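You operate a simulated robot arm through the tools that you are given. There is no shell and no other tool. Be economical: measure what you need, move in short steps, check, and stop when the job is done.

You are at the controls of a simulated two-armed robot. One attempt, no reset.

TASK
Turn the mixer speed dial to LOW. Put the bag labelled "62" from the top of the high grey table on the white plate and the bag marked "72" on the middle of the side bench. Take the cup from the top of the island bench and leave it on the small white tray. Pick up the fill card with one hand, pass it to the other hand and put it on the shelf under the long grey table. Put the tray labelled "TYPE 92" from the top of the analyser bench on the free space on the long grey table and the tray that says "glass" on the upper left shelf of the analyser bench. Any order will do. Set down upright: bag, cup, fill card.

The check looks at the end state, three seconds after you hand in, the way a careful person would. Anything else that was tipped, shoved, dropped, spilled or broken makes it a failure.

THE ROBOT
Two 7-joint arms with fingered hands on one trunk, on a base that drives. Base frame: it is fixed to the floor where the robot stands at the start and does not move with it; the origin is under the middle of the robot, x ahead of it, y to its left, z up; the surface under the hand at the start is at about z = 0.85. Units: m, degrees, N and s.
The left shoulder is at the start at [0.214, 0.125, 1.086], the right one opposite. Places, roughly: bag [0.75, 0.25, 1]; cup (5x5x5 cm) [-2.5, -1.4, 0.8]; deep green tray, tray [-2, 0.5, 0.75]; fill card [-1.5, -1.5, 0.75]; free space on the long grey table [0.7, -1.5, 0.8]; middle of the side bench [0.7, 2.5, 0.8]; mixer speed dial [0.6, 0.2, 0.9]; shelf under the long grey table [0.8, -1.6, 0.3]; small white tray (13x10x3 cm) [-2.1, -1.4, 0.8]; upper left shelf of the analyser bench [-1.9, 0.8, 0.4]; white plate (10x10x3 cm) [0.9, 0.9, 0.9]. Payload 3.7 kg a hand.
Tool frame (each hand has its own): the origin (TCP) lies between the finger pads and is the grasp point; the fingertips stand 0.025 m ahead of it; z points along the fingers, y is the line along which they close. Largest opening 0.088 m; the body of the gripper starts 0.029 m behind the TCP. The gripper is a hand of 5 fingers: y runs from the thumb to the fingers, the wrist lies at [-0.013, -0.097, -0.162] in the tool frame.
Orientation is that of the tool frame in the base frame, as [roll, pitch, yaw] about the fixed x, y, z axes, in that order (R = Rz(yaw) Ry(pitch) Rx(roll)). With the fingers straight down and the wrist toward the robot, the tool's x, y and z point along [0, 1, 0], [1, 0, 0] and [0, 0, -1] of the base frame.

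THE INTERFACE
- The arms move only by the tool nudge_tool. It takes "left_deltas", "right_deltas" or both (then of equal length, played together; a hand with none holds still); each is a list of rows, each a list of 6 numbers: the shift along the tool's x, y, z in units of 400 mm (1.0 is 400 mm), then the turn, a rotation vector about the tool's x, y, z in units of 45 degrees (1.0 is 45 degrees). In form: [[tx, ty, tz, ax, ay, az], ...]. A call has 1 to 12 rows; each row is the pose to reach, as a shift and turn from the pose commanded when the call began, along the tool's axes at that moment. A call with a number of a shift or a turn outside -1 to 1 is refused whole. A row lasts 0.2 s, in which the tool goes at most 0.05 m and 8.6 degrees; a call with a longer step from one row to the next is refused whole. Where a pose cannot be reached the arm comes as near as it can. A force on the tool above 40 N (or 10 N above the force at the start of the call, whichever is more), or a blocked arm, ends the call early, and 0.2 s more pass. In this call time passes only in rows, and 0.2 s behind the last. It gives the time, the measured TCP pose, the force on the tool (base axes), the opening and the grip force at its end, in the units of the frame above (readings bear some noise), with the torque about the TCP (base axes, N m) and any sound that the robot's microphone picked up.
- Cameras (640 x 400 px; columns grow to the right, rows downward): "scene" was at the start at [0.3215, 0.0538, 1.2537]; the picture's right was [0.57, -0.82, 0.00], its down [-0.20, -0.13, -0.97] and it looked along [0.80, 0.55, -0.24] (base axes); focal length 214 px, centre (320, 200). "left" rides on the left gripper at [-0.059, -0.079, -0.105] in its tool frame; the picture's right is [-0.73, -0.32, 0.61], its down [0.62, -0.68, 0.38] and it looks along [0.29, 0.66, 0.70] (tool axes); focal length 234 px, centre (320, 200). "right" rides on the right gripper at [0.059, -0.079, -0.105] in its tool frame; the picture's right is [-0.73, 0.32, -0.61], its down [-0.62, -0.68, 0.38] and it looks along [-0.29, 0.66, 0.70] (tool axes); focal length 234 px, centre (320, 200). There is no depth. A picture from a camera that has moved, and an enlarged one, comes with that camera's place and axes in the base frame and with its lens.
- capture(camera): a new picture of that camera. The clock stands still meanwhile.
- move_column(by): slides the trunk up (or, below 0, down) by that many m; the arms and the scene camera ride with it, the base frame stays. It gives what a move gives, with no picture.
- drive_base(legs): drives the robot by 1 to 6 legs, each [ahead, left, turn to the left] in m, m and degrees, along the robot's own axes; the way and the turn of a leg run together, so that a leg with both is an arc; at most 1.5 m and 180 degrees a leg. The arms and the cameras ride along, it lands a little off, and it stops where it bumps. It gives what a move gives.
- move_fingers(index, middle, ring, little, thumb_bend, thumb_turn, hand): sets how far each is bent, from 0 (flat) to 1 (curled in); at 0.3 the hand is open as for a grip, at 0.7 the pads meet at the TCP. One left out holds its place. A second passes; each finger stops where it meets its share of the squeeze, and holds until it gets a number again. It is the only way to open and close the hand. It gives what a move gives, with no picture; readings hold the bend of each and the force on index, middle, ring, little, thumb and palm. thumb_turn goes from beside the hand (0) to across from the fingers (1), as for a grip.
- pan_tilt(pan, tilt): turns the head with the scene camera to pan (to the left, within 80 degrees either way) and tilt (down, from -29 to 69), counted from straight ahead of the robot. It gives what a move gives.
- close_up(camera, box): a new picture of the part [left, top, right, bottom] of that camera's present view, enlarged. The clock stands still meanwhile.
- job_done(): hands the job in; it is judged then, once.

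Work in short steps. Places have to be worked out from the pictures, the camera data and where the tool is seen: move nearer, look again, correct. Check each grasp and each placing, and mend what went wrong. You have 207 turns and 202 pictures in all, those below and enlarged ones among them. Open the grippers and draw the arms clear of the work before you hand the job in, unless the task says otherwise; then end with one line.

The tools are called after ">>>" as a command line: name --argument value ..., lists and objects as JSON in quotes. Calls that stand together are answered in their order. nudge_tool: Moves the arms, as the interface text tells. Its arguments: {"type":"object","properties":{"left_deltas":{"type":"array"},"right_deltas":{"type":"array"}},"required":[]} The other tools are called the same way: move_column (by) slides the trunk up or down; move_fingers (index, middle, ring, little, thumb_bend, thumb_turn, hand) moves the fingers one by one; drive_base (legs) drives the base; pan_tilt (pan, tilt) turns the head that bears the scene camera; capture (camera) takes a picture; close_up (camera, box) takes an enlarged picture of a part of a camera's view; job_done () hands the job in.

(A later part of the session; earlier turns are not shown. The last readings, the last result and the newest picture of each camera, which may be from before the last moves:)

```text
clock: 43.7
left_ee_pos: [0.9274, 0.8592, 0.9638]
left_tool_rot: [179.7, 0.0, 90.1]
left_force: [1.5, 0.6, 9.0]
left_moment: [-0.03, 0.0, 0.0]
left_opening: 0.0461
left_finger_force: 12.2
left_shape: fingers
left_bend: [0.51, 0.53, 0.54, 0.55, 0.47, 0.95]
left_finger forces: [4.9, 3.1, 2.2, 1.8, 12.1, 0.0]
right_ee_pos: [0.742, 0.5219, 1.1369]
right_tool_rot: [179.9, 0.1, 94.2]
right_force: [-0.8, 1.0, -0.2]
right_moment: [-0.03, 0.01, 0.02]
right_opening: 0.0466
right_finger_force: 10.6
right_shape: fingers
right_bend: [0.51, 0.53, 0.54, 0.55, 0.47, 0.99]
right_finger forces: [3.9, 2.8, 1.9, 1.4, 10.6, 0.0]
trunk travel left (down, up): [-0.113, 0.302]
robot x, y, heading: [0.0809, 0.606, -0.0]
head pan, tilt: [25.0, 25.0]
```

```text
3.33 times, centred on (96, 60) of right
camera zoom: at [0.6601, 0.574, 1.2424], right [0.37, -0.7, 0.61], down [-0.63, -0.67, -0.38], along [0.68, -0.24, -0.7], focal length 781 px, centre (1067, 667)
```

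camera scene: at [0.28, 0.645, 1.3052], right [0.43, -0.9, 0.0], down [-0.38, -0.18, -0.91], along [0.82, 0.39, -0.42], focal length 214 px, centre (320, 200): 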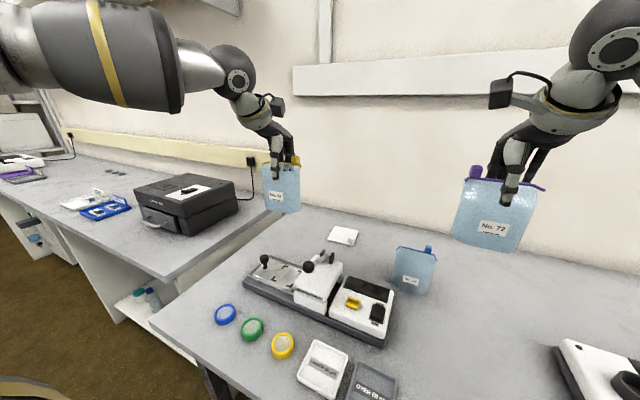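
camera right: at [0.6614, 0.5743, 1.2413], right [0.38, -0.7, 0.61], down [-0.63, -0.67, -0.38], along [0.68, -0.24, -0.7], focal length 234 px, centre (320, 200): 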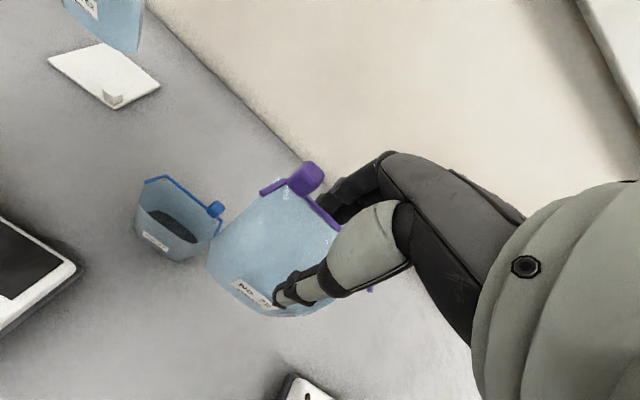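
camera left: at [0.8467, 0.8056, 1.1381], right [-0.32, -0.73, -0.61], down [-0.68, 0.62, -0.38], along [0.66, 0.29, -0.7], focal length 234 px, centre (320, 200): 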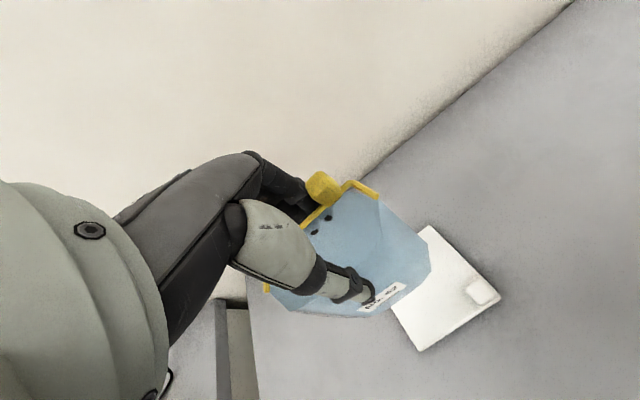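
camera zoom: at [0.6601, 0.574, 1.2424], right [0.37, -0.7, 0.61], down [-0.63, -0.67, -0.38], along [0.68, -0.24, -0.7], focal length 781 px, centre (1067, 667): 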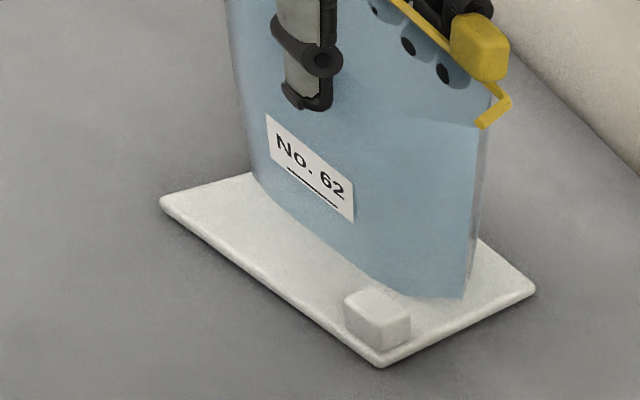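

Contact made (9 N). I relax 1.5 mm and open the hand.

>>> nudge_tool --left_deltas '[[0, 0, -0.003, 0, 0, 0]]'

>>> move_fingers --hand "left" --index 0.3 --middle 0.3 --ring 0.3 --little 0.3 --thumb_bend 0.3

>>> close_up --camera "right" --box '[0, 0, 192, 120]'

>>> capture --camera "left"

```text
clock: 44.1
left_ee_pos: [0.928, 0.8603, 0.9636]
left_tool_rot: [179.8, 0.0, 90.0]
left_force: [-1.0, 1.6, 7.2]
left_moment: [0.01, -0.02, 0.01]
left_opening: 0.0463
left_finger_force: 12.3
left_shape: fingers
left_bend: [0.51, 0.53, 0.54, 0.55, 0.47, 0.95]
left_finger forces: [4.9, 2.9, 2.2, 1.7, 12.0, 0.0]
right_ee_pos: [0.743, 0.5208, 1.1375]
right_tool_rot: [-180.0, 0.0, 94.2]
right_force: [-0.2, 0.1, -0.2]
right_moment: [-0.03, 0.02, 0.02]
right_opening: 0.0466
right_finger_force: 10.6
right_shape: fingers
right_bend: [0.51, 0.53, 0.54, 0.55, 0.47, 0.99]
right_finger forces: [3.9, 2.7, 2.1, 1.5, 10.6, 0.0]
trunk travel left (down, up): [-0.113, 0.302]
robot x, y, heading: [0.083, 0.6042, 0.1]
head pan, tilt: [25.0, 25.0]
```

```text
clock: 45.1
left_ee_pos: [0.9284, 0.8592, 0.9621]
left_tool_rot: [-179.9, 0.1, 90.1]
left_force: [0.2, 0.9, 1.1]
left_moment: [0.03, 0.04, 0.0]
left_opening: 0.0843
left_finger_force: 0.1
left_shape: fingers
left_bend: [0.3, 0.3, 0.3, 0.3, 0.3, 0.97]
left_finger forces: [0.0, 0.1, 0.1, 0.0, 0.0, 0.0]
right_ee_pos: [0.7443, 0.5224, 1.1359]
right_tool_rot: [-179.9, -0.1, 94.2]
right_force: [-1.0, -0.2, -0.8]
right_moment: [-0.04, 0.0, -0.02]
right_opening: 0.0468
right_finger_force: 10.5
right_shape: fingers
right_bend: [0.51, 0.53, 0.54, 0.55, 0.47, 0.99]
right_finger forces: [3.9, 2.8, 2.1, 1.5, 10.7, 0.0]
trunk travel left (down, up): [-0.113, 0.302]
robot x, y, heading: [0.0838, 0.6011, -0.1]
head pan, tilt: [25.0, 25.0]
```

```text
3.33 times, centred on (96, 60) of right
camera zoom: at [0.6612, 0.574, 1.2414], right [0.38, -0.7, 0.61], down [-0.63, -0.67, -0.38], along [0.68, -0.24, -0.7], focal length 781 px, centre (1067, 667)
```

zoom: 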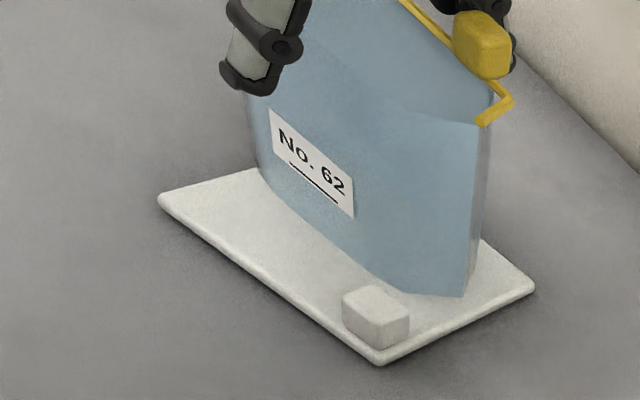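

```text
143 pictures are left
camera left: at [0.8505, 0.8013, 1.0667], right [-0.32, -0.73, -0.61], down [-0.68, 0.62, -0.38], along [0.66, 0.29, -0.7], focal length 234 px, centre (320, 200)
```

left: 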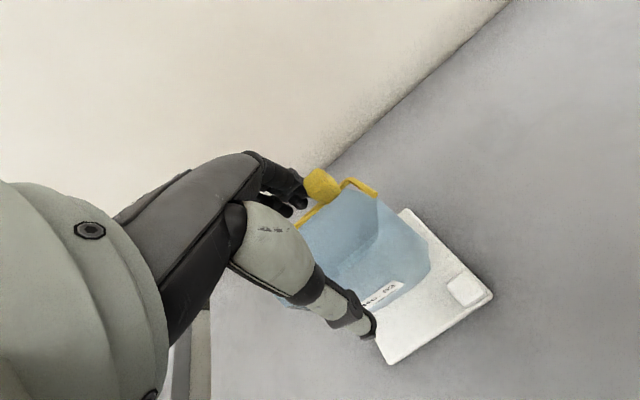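

Bag 62 stands free on the plate. I lift the left hand straight up, then draw it back.

>>> nudge_tool --left_deltas '[[0, 0, -0.07, 0, 0, 0], [0, 0, -0.17, 0, 0, 0], [0, 0, -0.27, 0, 0, 0], [0, 0, -0.37, 0, 0, 0], [0, -0.1, -0.4, 0, 0, 0], [0, -0.2, -0.42, 0, 0, 0], [0, -0.3, -0.42, 0, 0, 0], [0, -0.42, -0.42, 0, 0, 0], [0, -0.54, -0.42, 0, 0, 0], [0, -0.66, -0.42, 0, 0, 0], [0, -0.78, -0.42, 0, 0, 0]]'

>>> capture --camera "scene"

```text
clock: 47.5
left_ee_pos: [0.6174, 0.8616, 1.1321]
left_tool_rot: [179.8, 0.0, 90.1]
left_force: [0.5, 0.0, -0.2]
left_moment: [0.03, -0.01, -0.04]
left_opening: 0.0846
left_finger_force: 0.2
left_shape: fingers
left_bend: [0.3, 0.3, 0.3, 0.3, 0.3, 0.97]
left_finger forces: [0.0, 0.0, 0.1, 0.0, 0.0, 0.1]
right_ee_pos: [0.742, 0.5231, 1.1372]
right_tool_rot: [-180.0, 0.1, 94.3]
right_force: [-0.5, 0.0, 0.0]
right_moment: [0.02, 0.0, 0.0]
right_opening: 0.0466
right_finger_force: 10.1
right_shape: fingers
right_bend: [0.51, 0.53, 0.54, 0.55, 0.47, 0.99]
right_finger forces: [3.9, 2.8, 2.1, 1.4, 10.6, 0.0]
trunk travel left (down, up): [-0.113, 0.302]
robot x, y, heading: [0.0846, 0.6045, 0.3]
head pan, tilt: [25.0, 25.0]
```

```text
142 pictures are left
camera scene: at [0.4109, 0.6433, 1.2357], right [0.42, -0.91, 0.0], down [-0.38, -0.18, -0.91], along [0.82, 0.38, -0.42], focal length 214 px, centre (320, 200)
```

scene: 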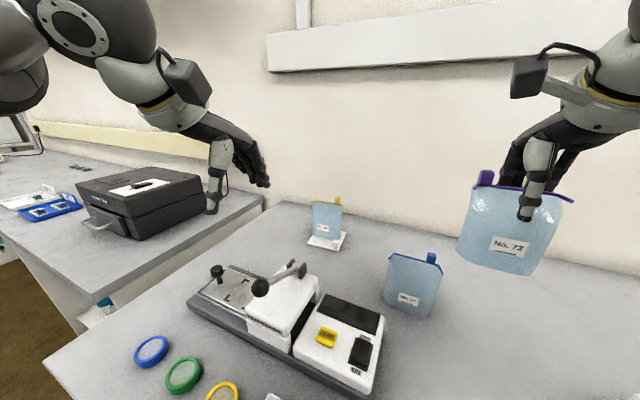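

Bag 62 stands on the plate. Now I raise the trunk 6 cm, back off slightly and drive left toward the side bench, looking on the way.

>>> move_column --by 0.08

>>> drive_base --legs '[[-0.1, 0, 0], [0, 0.8, 0]]'

>>> pan_tilt --pan 45 --tilt 20

>>> capture --camera "scene"

```text
clock: 48.6
left_ee_pos: [0.6187, 0.8594, 1.2059]
left_tool_rot: [-179.8, 0.0, 90.1]
left_force: [-0.3, 0.0, -0.9]
left_moment: [-0.01, 0.0, 0.04]
left_opening: 0.0847
left_finger_force: 0.1
left_shape: fingers
left_bend: [0.3, 0.3, 0.3, 0.3, 0.3, 0.97]
left_finger forces: [0.0, 0.0, 0.2, 0.0, 0.1, 0.0]
right_ee_pos: [0.7458, 0.5219, 1.2134]
right_tool_rot: [-179.8, 0.0, 94.2]
right_force: [-0.2, -0.3, -1.3]
right_moment: [-0.02, 0.02, 0.01]
right_opening: 0.0466
right_finger_force: 9.9
right_shape: fingers
right_bend: [0.51, 0.53, 0.54, 0.55, 0.47, 0.99]
right_finger forces: [3.9, 2.9, 2.1, 1.4, 10.6, 0.0]
trunk travel left (down, up): [-0.193, 0.222]
robot x, y, heading: [0.0859, 0.6006, 0.1]
head pan, tilt: [25.0, 25.0]
```

```text
clock: 56.8
left_ee_pos: [0.5263, 1.651, 1.2083]
left_tool_rot: [-180.0, 0.0, 89.3]
left_force: [0.2, -0.4, 0.4]
left_moment: [0.0, -0.01, 0.05]
left_opening: 0.0847
left_finger_force: 0.1
left_shape: fingers
left_bend: [0.3, 0.3, 0.3, 0.3, 0.3, 0.97]
left_finger forces: [0.0, 0.0, 0.1, 0.0, 0.1, 0.1]
right_ee_pos: [0.6476, 1.3126, 1.2156]
right_tool_rot: [179.9, 0.0, 93.3]
right_force: [0.7, 0.3, -0.8]
right_moment: [-0.03, 0.02, -0.03]
right_opening: 0.0469
right_finger_force: 10.3
right_shape: fingers
right_bend: [0.51, 0.53, 0.54, 0.55, 0.47, 0.99]
right_finger forces: [3.8, 2.8, 2.1, 1.4, 10.7, 0.0]
trunk travel left (down, up): [-0.193, 0.222]
robot x, y, heading: [-0.0107, 1.4005, -0.8]
head pan, tilt: [25.0, 25.0]
```

```text
clock: 57.6
left_ee_pos: [0.526, 1.6507, 1.2099]
left_tool_rot: [-180.0, 0.0, 89.3]
left_force: [-0.3, 0.5, -0.7]
left_moment: [0.01, 0.0, -0.07]
left_opening: 0.0846
left_finger_force: 0.1
left_shape: fingers
left_bend: [0.3, 0.3, 0.3, 0.3, 0.3, 0.97]
left_finger forces: [0.0, 0.0, 0.0, 0.1, 0.0, 0.0]
right_ee_pos: [0.6475, 1.3126, 1.2164]
right_tool_rot: [-179.9, 0.0, 93.3]
right_force: [-0.2, 0.2, -0.9]
right_moment: [-0.03, 0.01, -0.02]
right_opening: 0.0464
right_finger_force: 10.3
right_shape: fingers
right_bend: [0.51, 0.53, 0.54, 0.55, 0.47, 0.99]
right_finger forces: [3.9, 2.8, 2.0, 1.3, 10.7, 0.0]
trunk travel left (down, up): [-0.193, 0.222]
robot x, y, heading: [-0.011, 1.3991, -0.8]
head pan, tilt: [45.0, 20.0]
```

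```text
141 pictures are left
camera scene: at [0.2131, 1.4655, 1.3354], right [0.7, -0.72, 0.0], down [-0.25, -0.24, -0.94], along [0.67, 0.66, -0.34], focal length 214 px, centre (320, 200)
```

scene: 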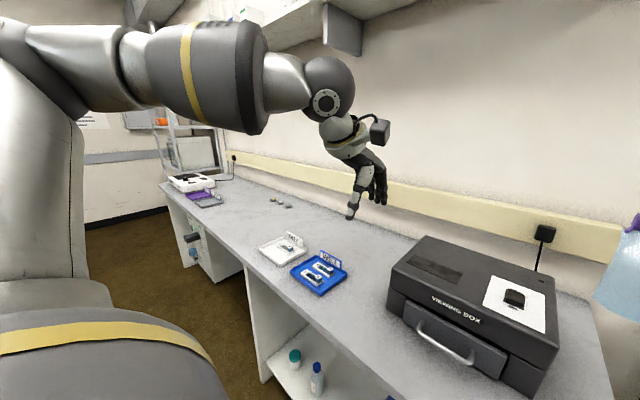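

The bench is clear around (0.7, 2.5). I drive 1.2 m further left so the right hand faces it.

>>> drive_base --legs '[[0, 1.18, 0.8]]'

>>> pan_tilt --pan 0 --tilt 30

>>> capture --camera "scene"

>>> capture --camera "left"

```text
clock: 68.4
left_ee_pos: [0.5095, 2.8749, 1.209]
left_tool_rot: [179.9, 0.0, 91.3]
left_force: [0.7, -0.2, -0.2]
left_moment: [-0.02, -0.03, 0.0]
left_opening: 0.0844
left_finger_force: 0.0
left_shape: fingers
left_bend: [0.3, 0.3, 0.3, 0.3, 0.3, 0.97]
left_finger forces: [0.0, 0.0, 0.0, 0.0, 0.1, 0.1]
right_ee_pos: [0.6441, 2.539, 1.2167]
right_tool_rot: [180.0, -0.2, 95.4]
right_force: [-0.2, 0.0, -0.5]
right_moment: [-0.03, -0.03, 0.02]
right_opening: 0.0465
right_finger_force: 10.8
right_shape: fingers
right_bend: [0.51, 0.53, 0.54, 0.55, 0.47, 0.99]
right_finger forces: [3.9, 2.8, 2.0, 1.5, 10.6, 0.0]
trunk travel left (down, up): [-0.193, 0.222]
robot x, y, heading: [-0.0178, 2.6087, 1.2]
head pan, tilt: [45.0, 20.0]
```

```text
clock: 69.5
left_ee_pos: [0.5094, 2.874, 1.2099]
left_tool_rot: [180.0, 0.1, 91.4]
left_force: [-0.4, 0.2, 1.0]
left_moment: [-0.01, -0.02, 0.0]
left_opening: 0.0844
left_finger_force: 0.1
left_shape: fingers
left_bend: [0.3, 0.3, 0.3, 0.3, 0.3, 0.97]
left_finger forces: [0.0, 0.0, 0.0, 0.0, 0.0, 0.1]
right_ee_pos: [0.6443, 2.5386, 1.215]
right_tool_rot: [180.0, 0.0, 95.4]
right_force: [0.5, -0.4, -0.7]
right_moment: [-0.03, -0.05, 0.0]
right_opening: 0.0465
right_finger_force: 9.7
right_shape: fingers
right_bend: [0.51, 0.53, 0.54, 0.55, 0.47, 0.99]
right_finger forces: [3.9, 2.7, 2.0, 1.4, 10.5, 0.1]
trunk travel left (down, up): [-0.193, 0.222]
robot x, y, heading: [-0.0192, 2.6047, 1.3]
head pan, tilt: [0.0, 30.0]
```

```text
140 pictures are left
camera scene: at [0.2302, 2.6119, 1.3194], right [0.02, -1.0, 0.0], down [-0.5, -0.01, -0.87], along [0.87, 0.02, -0.5], focal length 214 px, centre (320, 200)
```

scene: 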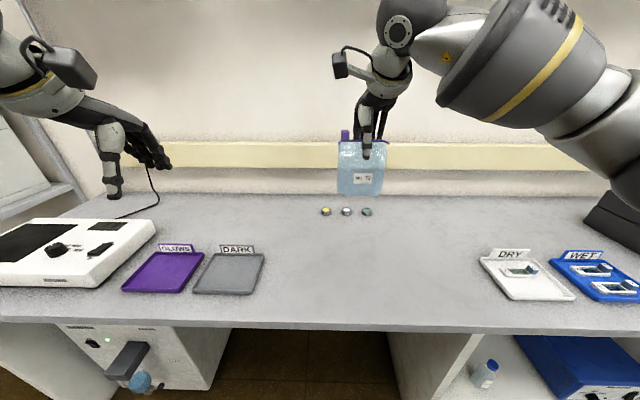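

```text
139 pictures are left
camera left: at [0.4333, 2.8136, 1.3138], right [-0.31, -0.73, -0.61], down [-0.7, 0.61, -0.38], along [0.65, 0.3, -0.7], focal length 234 px, centre (320, 200)
```

left: 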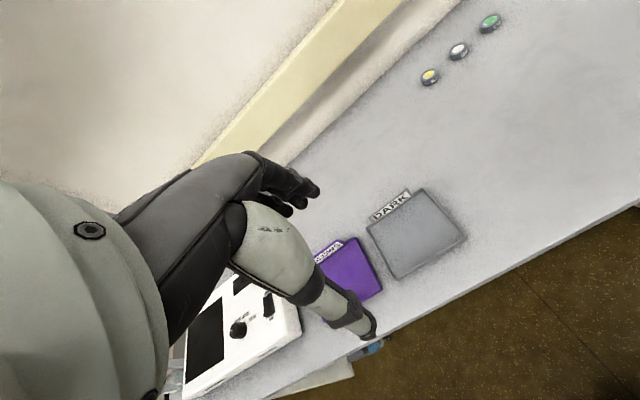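

The spot (0.75, 2.50) is free and central. I lower the trunk 8 cm, move the right hand over the spot and go down part-way.

>>> move_column --by -0.08

>>> nudge_tool --right_deltas '[[-0.04, 0.085, 0, 0, 0, 0.04], [-0.08, 0.17, 0.05, 0, 0, 0.08], [-0.122, 0.255, 0.12, 0, 0, 0.12], [-0.122, 0.255, 0.22, 0, 0, 0.12], [-0.122, 0.255, 0.32, 0, 0, 0.12]]'

>>> capture --camera "scene"

```text
clock: 70.7
left_ee_pos: [0.5083, 2.8741, 1.1319]
left_tool_rot: [179.8, -0.1, 91.3]
left_force: [0.2, 0.4, -1.1]
left_moment: [0.02, 0.03, -0.02]
left_opening: 0.0843
left_finger_force: 0.1
left_shape: fingers
left_bend: [0.3, 0.3, 0.3, 0.3, 0.3, 0.97]
left_finger forces: [0.0, 0.0, 0.0, 0.0, 0.1, 0.0]
right_ee_pos: [0.642, 2.539, 1.1386]
right_tool_rot: [179.8, 0.0, 95.4]
right_force: [-0.2, -0.8, -0.1]
right_moment: [0.01, 0.0, -0.01]
right_opening: 0.0471
right_finger_force: 10.5
right_shape: fingers
right_bend: [0.51, 0.53, 0.54, 0.55, 0.47, 0.99]
right_finger forces: [3.9, 2.8, 2.0, 1.5, 10.6, 0.1]
trunk travel left (down, up): [-0.113, 0.302]
robot x, y, heading: [-0.0123, 2.6066, 1.4]
head pan, tilt: [0.0, 30.0]
```

```text
clock: 71.9
left_ee_pos: [0.5108, 2.873, 1.1285]
left_tool_rot: [-179.9, 0.0, 91.3]
left_force: [0.3, 0.2, -0.9]
left_moment: [-0.01, 0.03, 0.02]
left_opening: 0.0844
left_finger_force: 0.0
left_shape: fingers
left_bend: [0.3, 0.3, 0.3, 0.3, 0.3, 0.97]
left_finger forces: [0.0, 0.0, 0.0, 0.0, 0.0, 0.0]
right_ee_pos: [0.7533, 2.5011, 1.0078]
right_tool_rot: [-179.8, 0.0, 89.8]
right_force: [0.6, -0.5, -0.8]
right_moment: [-0.04, -0.03, -0.02]
right_opening: 0.0468
right_finger_force: 10.6
right_shape: fingers
right_bend: [0.51, 0.53, 0.54, 0.55, 0.47, 0.99]
right_finger forces: [3.9, 2.8, 2.0, 1.4, 10.6, 0.0]
trunk travel left (down, up): [-0.113, 0.302]
robot x, y, heading: [-0.0165, 2.6076, 1.3]
head pan, tilt: [0.0, 30.0]
```

```text
138 pictures are left
camera scene: at [0.3184, 2.6137, 1.227], right [0.02, -1.0, 0.0], down [-0.5, -0.01, -0.87], along [0.87, 0.02, -0.5], focal length 214 px, centre (320, 200)
```

scene: 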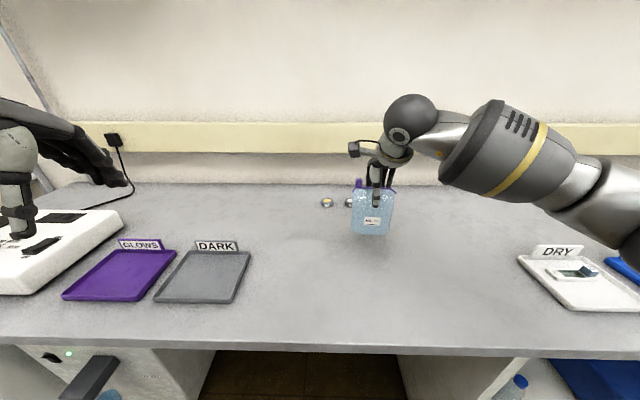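

Positioned. I lower further in slow steps.

>>> nudge_tool --right_deltas '[[0, 0, 0.06, 0, 0, 0], [0, 0, 0.12, 0, 0, 0], [0, 0, 0.17, 0, 0, 0]]'

>>> close_up --camera "scene" --box '[300, 140, 460, 260]'

```text
clock: 72.7
left_ee_pos: [0.5087, 2.8733, 1.1314]
left_tool_rot: [179.8, 0.1, 91.4]
left_force: [0.7, -0.3, 0.0]
left_moment: [-0.02, -0.03, 0.02]
left_opening: 0.0845
left_finger_force: 0.0
left_shape: fingers
left_bend: [0.3, 0.3, 0.3, 0.3, 0.3, 0.97]
left_finger forces: [0.0, 0.0, 0.1, 0.1, 0.1, 0.2]
right_ee_pos: [0.7495, 2.5044, 0.9426]
right_tool_rot: [179.8, 0.0, 90.1]
right_force: [-0.6, -2.3, 10.3]
right_moment: [-0.18, -0.2, -0.04]
right_opening: 0.0482
right_finger_force: 13.8
right_shape: fingers
right_bend: [0.5, 0.53, 0.53, 0.56, 0.48, 0.99]
right_finger forces: [6.8, 3.6, 2.0, 1.2, 13.9, 0.0]
trunk travel left (down, up): [-0.113, 0.302]
robot x, y, heading: [-0.018, 2.6066, 1.3]
head pan, tilt: [0.0, 30.0]
```

```text
3.33 times, centred on (380, 200) of scene
camera zoom: at [0.3156, 2.614, 1.2283], right [0.02, -1.0, 0.0], down [-0.5, -0.01, -0.87], along [0.87, 0.02, -0.5], focal length 715 px, centre (120, 200)
```

zoom: 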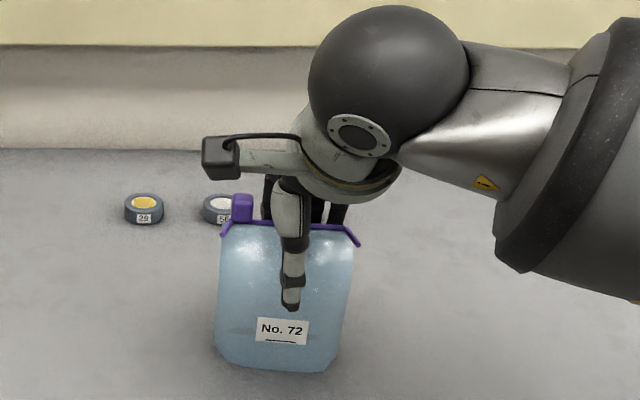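

Contact at bench z≈0.835. I relax 2 mm and release.

>>> nudge_tool --right_deltas '[[0, 0, -0.006, 0, 0, 0]]'

>>> close_up --camera "scene" --box '[300, 140, 460, 260]'

```text
clock: 73.1
left_ee_pos: [0.51, 2.8739, 1.1281]
left_tool_rot: [-180.0, 0.0, 91.3]
left_force: [0.7, -1.2, 0.0]
left_moment: [0.0, 0.01, 0.02]
left_opening: 0.0841
left_finger_force: 0.2
left_shape: fingers
left_bend: [0.3, 0.3, 0.3, 0.3, 0.3, 0.97]
left_finger forces: [0.0, 0.0, 0.0, 0.0, 0.0, 0.1]
right_ee_pos: [0.7489, 2.5031, 0.9413]
right_tool_rot: [-179.8, 0.0, 90.0]
right_force: [0.2, 1.0, 3.8]
right_moment: [0.05, -0.07, 0.01]
right_opening: 0.0454
right_finger_force: 10.2
right_shape: fingers
right_bend: [0.51, 0.53, 0.55, 0.56, 0.5, 0.99]
right_finger forces: [4.5, 2.8, 1.5, 1.2, 9.9, 0.0]
trunk travel left (down, up): [-0.113, 0.302]
robot x, y, heading: [-0.0192, 2.6103, 1.1]
head pan, tilt: [0.0, 30.0]
```

```text
3.33 times, centred on (380, 200) of scene
camera zoom: at [0.3176, 2.614, 1.2272], right [0.02, -1.0, 0.0], down [-0.5, -0.01, -0.87], along [0.87, 0.02, -0.5], focal length 715 px, centre (120, 200)
```

zoom: 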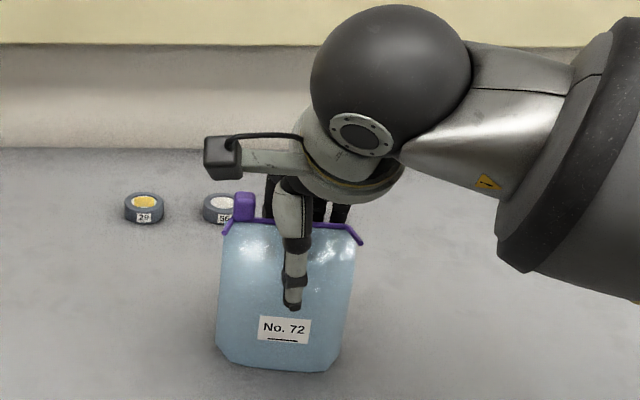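

The bag rests level. I open the hand, rise straight up, then back off.

>>> move_fingers --hand "right" --index 0.3 --middle 0.3 --ring 0.3 --little 0.3 --thumb_bend 0.3

>>> nudge_tool --right_deltas '[[0, 0, -0.07, 0, 0, 0], [0, 0, -0.17, 0, 0, 0], [0, 0, -0.27, 0, 0, 0], [0, 0, -0.38, 0, 0, 0], [0, -0.09, -0.45, 0, 0, 0], [0, -0.19, -0.48, 0, 0, 0], [0, -0.29, -0.48, 0, 0, 0], [0, -0.4, -0.48, 0, 0, 0], [0, -0.5, -0.48, 0, 0, 0]]'

>>> capture --camera "scene"

```text
clock: 74.1
left_ee_pos: [0.5105, 2.8747, 1.1302]
left_tool_rot: [-180.0, -0.1, 91.3]
left_force: [0.4, -0.9, -0.5]
left_moment: [0.02, 0.01, 0.0]
left_opening: 0.0846
left_finger_force: 0.2
left_shape: fingers
left_bend: [0.3, 0.3, 0.3, 0.3, 0.3, 0.97]
left_finger forces: [0.0, 0.0, 0.0, 0.0, 0.0, 0.0]
right_ee_pos: [0.75, 2.5014, 0.9424]
right_tool_rot: [-180.0, 0.0, 90.0]
right_force: [-1.5, -0.2, -0.1]
right_moment: [0.01, -0.03, -0.02]
right_opening: 0.0845
right_finger_force: 0.1
right_shape: fingers
right_bend: [0.3, 0.3, 0.3, 0.3, 0.3, 0.98]
right_finger forces: [0.0, 0.0, 0.0, 0.0, 0.0, 0.1]
trunk travel left (down, up): [-0.113, 0.302]
robot x, y, heading: [-0.0175, 2.6036, 1.4]
head pan, tilt: [0.0, 30.0]
```

```text
clock: 76.1
left_ee_pos: [0.5094, 2.8735, 1.1284]
left_tool_rot: [179.9, 0.1, 91.3]
left_force: [0.0, -0.5, 0.7]
left_moment: [-0.02, -0.02, 0.03]
left_opening: 0.0844
left_finger_force: 0.0
left_shape: fingers
left_bend: [0.3, 0.3, 0.3, 0.3, 0.3, 0.97]
left_finger forces: [0.0, 0.1, 0.0, 0.0, 0.1, 0.0]
right_ee_pos: [0.5517, 2.4972, 1.1372]
right_tool_rot: [180.0, -0.1, 90.0]
right_force: [-0.6, 1.1, 0.2]
right_moment: [0.03, 0.02, -0.02]
right_opening: 0.0846
right_finger_force: 0.1
right_shape: fingers
right_bend: [0.3, 0.3, 0.3, 0.3, 0.3, 0.98]
right_finger forces: [0.1, 0.0, 0.0, 0.0, 0.0, 0.0]
trunk travel left (down, up): [-0.113, 0.302]
robot x, y, heading: [-0.016, 2.6077, 1.5]
head pan, tilt: [0.0, 30.0]
```

```text
135 pictures are left
camera scene: at [0.317, 2.6138, 1.2276], right [0.02, -1.0, 0.0], down [-0.5, -0.01, -0.87], along [0.87, 0.02, -0.5], focal length 214 px, centre (320, 200)
```

scene: 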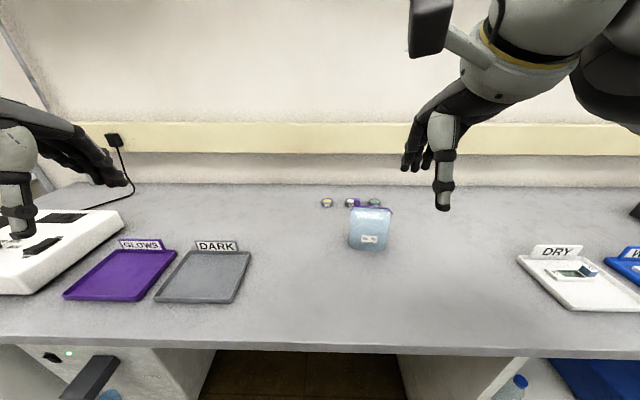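

Bag 72 stands upright mid-bench. I back away 0.6 m, turn left toward the analyser bench side, and look.

>>> drive_base --legs '[[-0.7, 0, 0], [0, 0, 150]]'

>>> pan_tilt --pan 30 --tilt 10

>>> capture --camera "scene"

>>> pan_tilt --pan -30 --tilt 10

>>> capture --camera "scene"

```text
clock: 86.0
left_ee_pos: [-1.2994, 2.6506, 1.13]
left_tool_rot: [180.0, 0.0, -121.5]
left_force: [1.0, 0.5, 0.1]
left_moment: [0.01, 0.02, 0.0]
left_opening: 0.0844
left_finger_force: 0.1
left_shape: fingers
left_bend: [0.3, 0.3, 0.3, 0.3, 0.3, 0.97]
left_finger forces: [0.0, 0.0, 0.0, 0.1, 0.0, 0.0]
right_ee_pos: [-1.1304, 2.9902, 1.1363]
right_tool_rot: [-180.0, 0.0, -122.7]
right_force: [0.4, -0.8, 0.0]
right_moment: [-0.01, 0.0, -0.01]
right_opening: 0.0843
right_finger_force: 0.1
right_shape: fingers
right_bend: [0.3, 0.3, 0.3, 0.3, 0.3, 0.98]
right_finger forces: [0.1, 0.0, 0.0, 0.1, 0.0, 0.0]
trunk travel left (down, up): [-0.113, 0.302]
robot x, y, heading: [-0.7087, 2.5905, 148.7]
head pan, tilt: [0.0, 30.0]
```

```text
clock: 86.9
left_ee_pos: [-1.2994, 2.6499, 1.1292]
left_tool_rot: [-179.9, 0.0, -121.5]
left_force: [0.3, -0.1, 0.1]
left_moment: [-0.01, -0.01, 0.01]
left_opening: 0.0842
left_finger_force: 0.1
left_shape: fingers
left_bend: [0.3, 0.3, 0.3, 0.3, 0.3, 0.97]
left_finger forces: [0.0, 0.0, 0.1, 0.0, 0.0, 0.1]
right_ee_pos: [-1.1303, 2.9905, 1.1364]
right_tool_rot: [-179.9, 0.0, -122.8]
right_force: [-0.3, -0.2, 0.1]
right_moment: [0.03, 0.0, 0.01]
right_opening: 0.0845
right_finger_force: 0.0
right_shape: fingers
right_bend: [0.3, 0.3, 0.3, 0.3, 0.3, 0.98]
right_finger forces: [0.0, 0.0, 0.0, 0.0, 0.0, 0.0]
trunk travel left (down, up): [-0.113, 0.302]
robot x, y, heading: [-0.7126, 2.5923, 148.7]
head pan, tilt: [30.0, 10.0]
```

```text
134 pictures are left
camera scene: at [-1.0134, 2.7217, 1.2597], right [0.03, 1.0, 0.0], down [0.17, 0.0, -0.98], along [-0.98, 0.03, -0.17], focal length 214 px, centre (320, 200)
```

scene: 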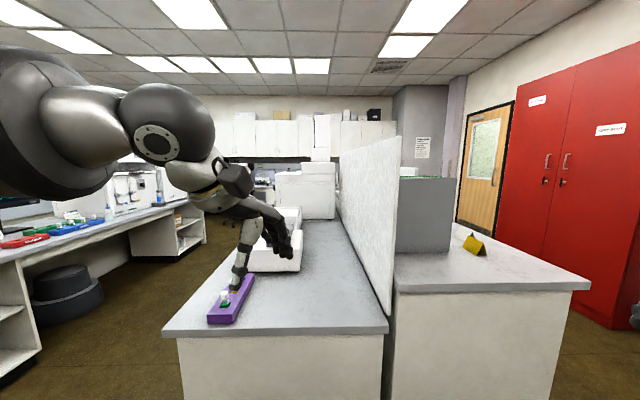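

```text
clock: 88.2
left_ee_pos: [-1.2985, 2.6487, 1.13]
left_tool_rot: [-179.9, 0.0, -121.5]
left_force: [-0.3, -0.5, -0.4]
left_moment: [-0.01, 0.0, 0.02]
left_opening: 0.0847
left_finger_force: 0.1
left_shape: fingers
left_bend: [0.3, 0.3, 0.3, 0.3, 0.3, 0.97]
left_finger forces: [0.0, 0.0, 0.0, 0.1, 0.1, 0.0]
right_ee_pos: [-1.1308, 2.9903, 1.1363]
right_tool_rot: [-180.0, 0.0, -122.8]
right_force: [-0.7, -0.9, -0.3]
right_moment: [0.05, 0.01, 0.04]
right_opening: 0.0847
right_finger_force: 0.0
right_shape: fingers
right_bend: [0.3, 0.3, 0.3, 0.3, 0.3, 0.98]
right_finger forces: [0.1, 0.1, 0.0, 0.0, 0.0, 0.1]
trunk travel left (down, up): [-0.113, 0.302]
robot x, y, heading: [-0.7091, 2.5925, 148.4]
head pan, tilt: [-30.0, 10.0]
```

```text
133 pictures are left
camera scene: at [-0.9649, 2.8009, 1.2598], right [0.88, 0.48, 0.0], down [0.08, -0.15, -0.98], along [-0.47, 0.86, -0.17], focal length 214 px, centre (320, 200)
```

scene: 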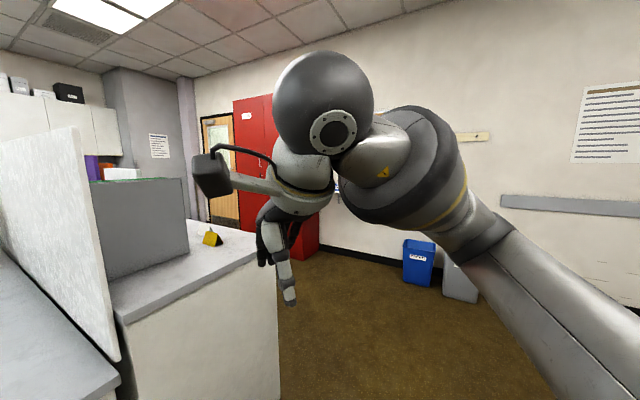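

The analyser bench runs along x with its front edge at y≈1.0, facing +y. I turn to face −y, drive ahead and then sideways to x≈−1.9.

>>> drive_base --legs '[[0, 0, 121.4], [0.9, 0, 0], [0, -1.15, 0]]'

>>> pan_tilt --pan 0 --tilt 25

>>> capture --camera "scene"

```text
clock: 107.9
left_ee_pos: [-1.5478, 1.1412, 1.1291]
left_tool_rot: [-180.0, 0.1, 1.9]
left_force: [-0.1, 0.3, 0.4]
left_moment: [0.04, 0.01, 0.0]
left_opening: 0.0845
left_finger_force: 0.0
left_shape: fingers
left_bend: [0.3, 0.3, 0.3, 0.3, 0.3, 0.97]
left_finger forces: [0.0, 0.0, 0.1, 0.0, 0.0, 0.0]
right_ee_pos: [-1.9256, 1.0927, 1.1373]
right_tool_rot: [-180.0, 0.1, 0.6]
right_force: [0.8, 0.0, 0.3]
right_moment: [-0.01, -0.04, -0.01]
right_opening: 0.0846
right_finger_force: 0.0
right_shape: fingers
right_bend: [0.3, 0.3, 0.3, 0.3, 0.3, 0.98]
right_finger forces: [0.1, 0.0, 0.0, 0.0, 0.1, 0.1]
trunk travel left (down, up): [-0.113, 0.302]
robot x, y, heading: [-1.8223, 1.6609, -88.0]
head pan, tilt: [-30.0, 10.0]
```

```text
clock: 108.9
left_ee_pos: [-1.5487, 1.1405, 1.1294]
left_tool_rot: [179.9, 0.0, 2.0]
left_force: [0.6, -0.1, 0.3]
left_moment: [0.0, 0.02, 0.0]
left_opening: 0.0845
left_finger_force: 0.0
left_shape: fingers
left_bend: [0.3, 0.3, 0.3, 0.3, 0.3, 0.97]
left_finger forces: [0.0, 0.0, 0.0, 0.1, 0.0, 0.0]
right_ee_pos: [-1.925, 1.0938, 1.136]
right_tool_rot: [179.9, 0.0, 0.5]
right_force: [-0.1, 0.9, -0.4]
right_moment: [0.01, 0.01, 0.02]
right_opening: 0.0842
right_finger_force: 0.0
right_shape: fingers
right_bend: [0.3, 0.3, 0.3, 0.3, 0.3, 0.98]
right_finger forces: [0.1, 0.0, 0.0, 0.0, 0.0, 0.1]
trunk travel left (down, up): [-0.113, 0.302]
robot x, y, heading: [-1.8253, 1.6668, -87.9]
head pan, tilt: [0.0, 25.0]
```

```text
132 pictures are left
camera scene: at [-1.8124, 1.3284, 1.2354], right [-1.0, -0.03, 0.0], down [-0.01, 0.42, -0.91], along [0.03, -0.91, -0.42], focal length 214 px, centre (320, 200)
```

scene: 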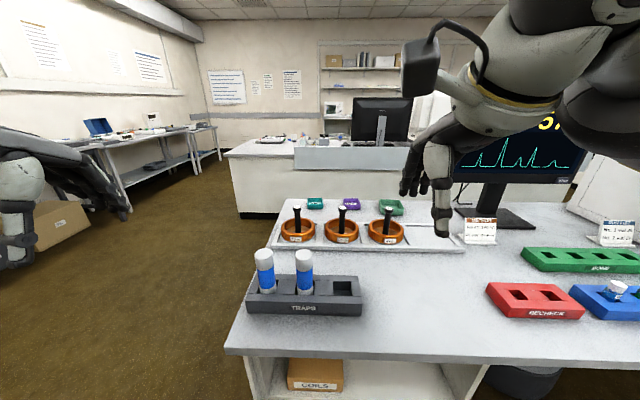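

I zoom in on the small trays at the back of the bench and the lower shelf.

>>> close_up --camera "scene" --box '[280, 180, 440, 280]'

>>> close_up --camera "scene" --box '[440, 200, 640, 325]'

```text
4.00 times, centred on (360, 230) of scene
camera zoom: at [-1.8124, 1.3284, 1.2354], right [-1.0, -0.03, 0.0], down [-0.01, 0.42, -0.91], along [0.03, -0.91, -0.42], focal length 858 px, centre (160, 80)
```

zoom: 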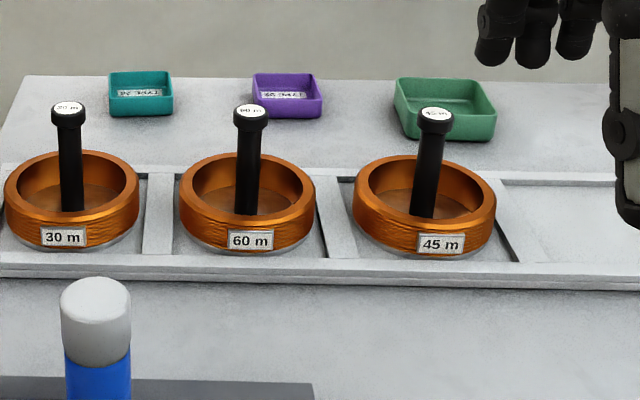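

```text
3.20 times, centred on (540, 262) of scene
camera zoom: at [-1.8124, 1.3284, 1.2354], right [-1.0, -0.03, 0.0], down [-0.01, 0.42, -0.91], along [0.03, -0.91, -0.42], focal length 686 px, centre (-384, 0)
```

zoom: 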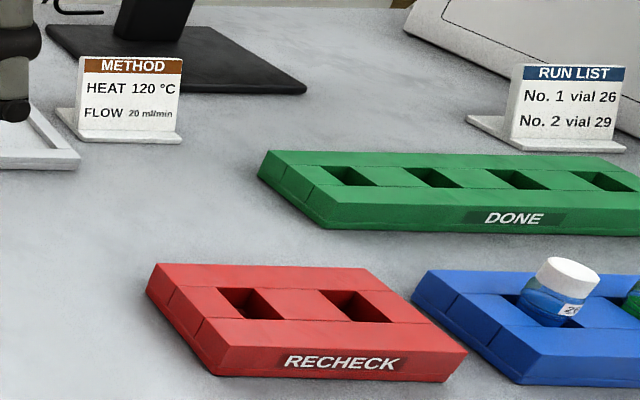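

The labels face −y, so those trays are near the back edge and best reached from the other side. While I'm here I look at the shelf under the front.

>>> drive_base --legs '[[-0.25, 0, -2]]'

>>> pan_tilt --pan 0 --tilt 50

>>> capture --camera "scene"

```text
clock: 110.7
left_ee_pos: [-1.5716, 1.3803, 1.1299]
left_tool_rot: [-180.0, 0.0, -0.2]
left_force: [0.3, 0.2, -0.1]
left_moment: [0.0, 0.02, 0.0]
left_opening: 0.0848
left_finger_force: 0.1
left_shape: fingers
left_bend: [0.3, 0.3, 0.3, 0.3, 0.3, 0.97]
left_finger forces: [0.0, 0.0, 0.0, 0.1, 0.1, 0.1]
right_ee_pos: [-1.9504, 1.3474, 1.1362]
right_tool_rot: [179.9, 0.0, -1.5]
right_force: [-0.8, -0.4, 0.4]
right_moment: [-0.02, 0.02, -0.01]
right_opening: 0.0849
right_finger_force: 0.1
right_shape: fingers
right_bend: [0.3, 0.3, 0.3, 0.3, 0.3, 0.98]
right_finger forces: [0.0, 0.0, 0.0, 0.1, 0.0, 0.1]
trunk travel left (down, up): [-0.113, 0.302]
robot x, y, heading: [-1.8245, 1.9165, -90.4]
head pan, tilt: [0.0, 25.0]
```

```text
clock: 111.6
left_ee_pos: [-1.5724, 1.38, 1.1304]
left_tool_rot: [-179.9, 0.0, -0.2]
left_force: [-0.2, 0.2, 0.4]
left_moment: [0.02, 0.03, 0.04]
left_opening: 0.0844
left_finger_force: 0.1
left_shape: fingers
left_bend: [0.3, 0.3, 0.3, 0.3, 0.3, 0.97]
left_finger forces: [0.1, 0.0, 0.1, 0.0, 0.1, 0.1]
right_ee_pos: [-1.9497, 1.3471, 1.1367]
right_tool_rot: [180.0, 0.0, -1.5]
right_force: [0.1, -0.2, -0.6]
right_moment: [-0.02, 0.01, -0.04]
right_opening: 0.0848
right_finger_force: 0.1
right_shape: fingers
right_bend: [0.3, 0.3, 0.3, 0.3, 0.3, 0.98]
right_finger forces: [0.1, 0.0, 0.0, 0.0, 0.0, 0.0]
trunk travel left (down, up): [-0.113, 0.302]
robot x, y, heading: [-1.8261, 1.9125, -90.3]
head pan, tilt: [0.0, 50.0]
```

```text
129 pictures are left
camera scene: at [-1.8287, 1.5925, 1.198], right [-1.0, 0.0, 0.0], down [0.0, 0.77, -0.64], along [0.0, -0.64, -0.77], focal length 214 px, centre (320, 200)
```

scene: 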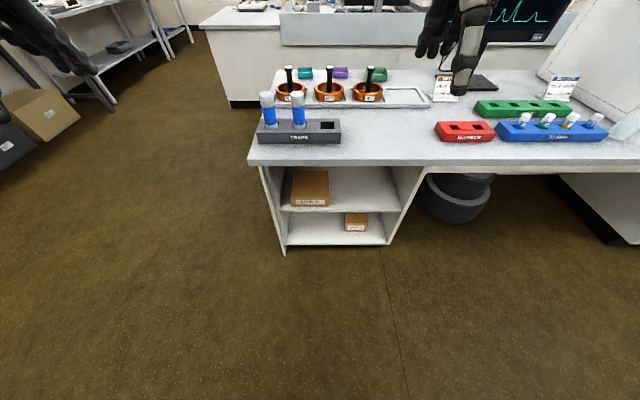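

The upper left shelf (z≈0.4) has a free right half, x from about −1.88 to −2.12. Now I drive round to the back side of this bench, turning in the open area and then sliding in facing +y.

>>> drive_base --legs '[[0, 1.25, 0.3], [1.1, 0, 0], [1.05, 0, 0], [0, 0, 180]]'

>>> pan_tilt --pan 60 --tilt 15

>>> capture --camera "scene"

```text
clock: 140.3
left_ee_pos: [-0.8351, 0.3016, 1.1301]
left_tool_rot: [180.0, 0.0, -173.4]
left_force: [0.3, 0.1, 0.3]
left_moment: [-0.03, 0.02, -0.04]
left_opening: 0.0846
left_finger_force: 0.0
left_shape: fingers
left_bend: [0.3, 0.3, 0.3, 0.3, 0.3, 0.97]
left_finger forces: [0.0, 0.1, 0.0, 0.0, 0.0, 0.0]
right_ee_pos: [-0.4639, 0.3771, 1.1369]
right_tool_rot: [-179.8, 0.0, -174.8]
right_force: [0.6, 0.9, -0.2]
right_moment: [-0.01, 0.01, 0.02]
right_opening: 0.0845
right_finger_force: 0.0
right_shape: fingers
right_bend: [0.3, 0.3, 0.3, 0.3, 0.3, 0.98]
right_finger forces: [0.1, 0.1, 0.1, 0.0, 0.0, 0.0]
trunk travel left (down, up): [-0.113, 0.302]
robot x, y, heading: [-0.5221, -0.1975, 96.4]
head pan, tilt: [0.0, 50.0]
```

```text
clock: 141.6
left_ee_pos: [-0.8354, 0.3021, 1.1292]
left_tool_rot: [180.0, 0.0, -173.4]
left_force: [0.0, 0.4, 0.6]
left_moment: [0.01, 0.03, 0.0]
left_opening: 0.0848
left_finger_force: 0.1
left_shape: fingers
left_bend: [0.3, 0.3, 0.3, 0.3, 0.3, 0.97]
left_finger forces: [0.1, 0.0, 0.0, 0.0, 0.0, 0.0]
right_ee_pos: [-0.4635, 0.3772, 1.137]
right_tool_rot: [-179.9, 0.0, -174.9]
right_force: [-0.1, -0.3, 0.4]
right_moment: [0.01, 0.01, 0.03]
right_opening: 0.0844
right_finger_force: 0.0
right_shape: fingers
right_bend: [0.3, 0.3, 0.3, 0.3, 0.3, 0.98]
right_finger forces: [0.1, 0.0, 0.0, 0.0, 0.1, 0.0]
trunk travel left (down, up): [-0.113, 0.302]
robot x, y, heading: [-0.5172, -0.1962, 96.4]
head pan, tilt: [60.0, 15.0]
```

```text
128 pictures are left
camera scene: at [-0.634, 0.0823, 1.2516], right [0.4, 0.92, 0.0], down [0.24, -0.1, -0.97], along [-0.89, 0.38, -0.26], focal length 214 px, centre (320, 200)
```

scene: 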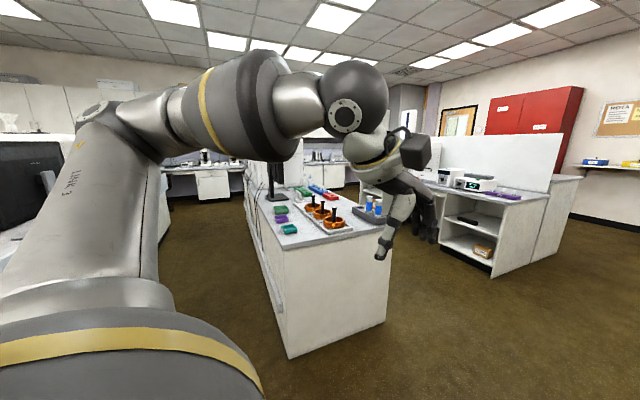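

The three trays sit along the bench's back edge. I straighten to heading 90 and slide left to x≈−1.85.

>>> drive_base --legs '[[0, 0, -6.4], [0, 1.3, 0]]'

>>> pan_tilt --pan 0 --tilt 45

>>> capture --camera "scene"

```text
clock: 153.3
left_ee_pos: [-2.0218, 0.3429, 1.1301]
left_tool_rot: [180.0, 0.1, 179.3]
left_force: [-0.1, 0.0, 0.1]
left_moment: [0.03, -0.01, 0.01]
left_opening: 0.0845
left_finger_force: 0.0
left_shape: fingers
left_bend: [0.3, 0.3, 0.3, 0.3, 0.3, 0.97]
left_finger forces: [0.1, 0.1, 0.0, 0.0, 0.1, 0.1]
right_ee_pos: [-1.6435, 0.373, 1.1359]
right_tool_rot: [-179.9, -0.1, 177.8]
right_force: [0.2, -0.4, 0.6]
right_moment: [0.01, 0.0, 0.0]
right_opening: 0.0845
right_finger_force: 0.1
right_shape: fingers
right_bend: [0.3, 0.3, 0.3, 0.3, 0.3, 0.98]
right_finger forces: [0.0, 0.1, 0.0, 0.1, 0.1, 0.1]
trunk travel left (down, up): [-0.113, 0.302]
robot x, y, heading: [-1.7704, -0.1955, 89.3]
head pan, tilt: [60.0, 15.0]
```

```text
clock: 154.6
left_ee_pos: [-2.0224, 0.3433, 1.1294]
left_tool_rot: [-180.0, 0.0, 179.3]
left_force: [0.4, -0.7, 0.1]
left_moment: [0.04, 0.02, -0.01]
left_opening: 0.0845
left_finger_force: 0.1
left_shape: fingers
left_bend: [0.3, 0.3, 0.3, 0.3, 0.3, 0.97]
left_finger forces: [0.0, 0.1, 0.1, 0.0, 0.0, 0.0]
right_ee_pos: [-1.6442, 0.3738, 1.1367]
right_tool_rot: [-179.9, -0.1, 177.9]
right_force: [0.4, 0.1, -0.2]
right_moment: [-0.02, 0.01, 0.02]
right_opening: 0.0846
right_finger_force: 0.0
right_shape: fingers
right_bend: [0.3, 0.3, 0.3, 0.3, 0.3, 0.98]
right_finger forces: [0.0, 0.0, 0.0, 0.1, 0.0, 0.1]
trunk travel left (down, up): [-0.113, 0.302]
robot x, y, heading: [-1.7735, -0.1932, 89.3]
head pan, tilt: [0.0, 45.0]
```

```text
127 pictures are left
camera scene: at [-1.7689, 0.1345, 1.2048], right [1.0, -0.01, 0.0], down [-0.01, -0.71, -0.71], along [0.01, 0.71, -0.71], focal length 214 px, centre (320, 200)
```

scene: 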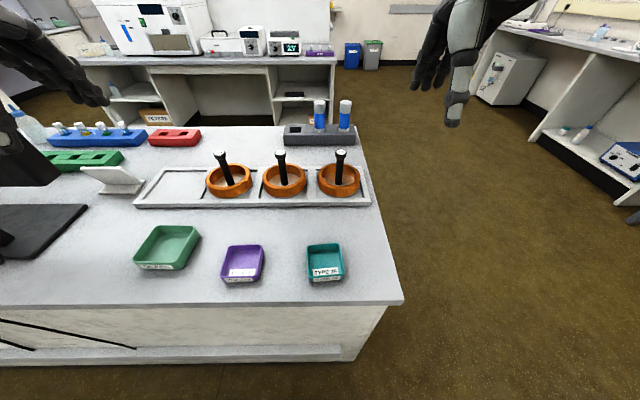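

>>> close_up --camera "scene" --box '[120, 210, 248, 290]'

>>> close_up --camera "scene" --box '[210, 220, 370, 300]'

```text
5.00 times, centred on (184, 250) of scene
camera zoom: at [-1.7689, 0.1345, 1.2048], right [1.0, -0.01, 0.0], down [-0.01, -0.71, -0.71], along [0.01, 0.71, -0.71], focal length 1072 px, centre (1000, -50)
```

zoom: 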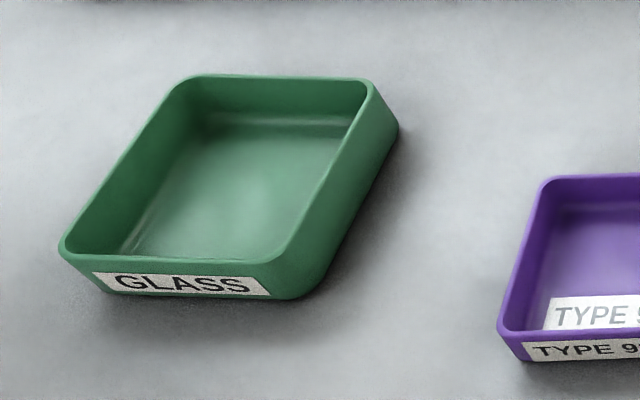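

```text
4.00 times, centred on (290, 260) of scene
camera zoom: at [-1.7689, 0.1345, 1.2048], right [1.0, -0.01, 0.0], down [-0.01, -0.71, -0.71], along [0.01, 0.71, -0.71], focal length 858 px, centre (440, -40)
```

zoom: 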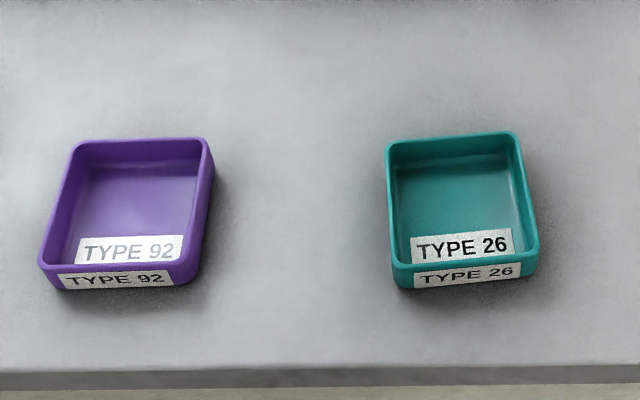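

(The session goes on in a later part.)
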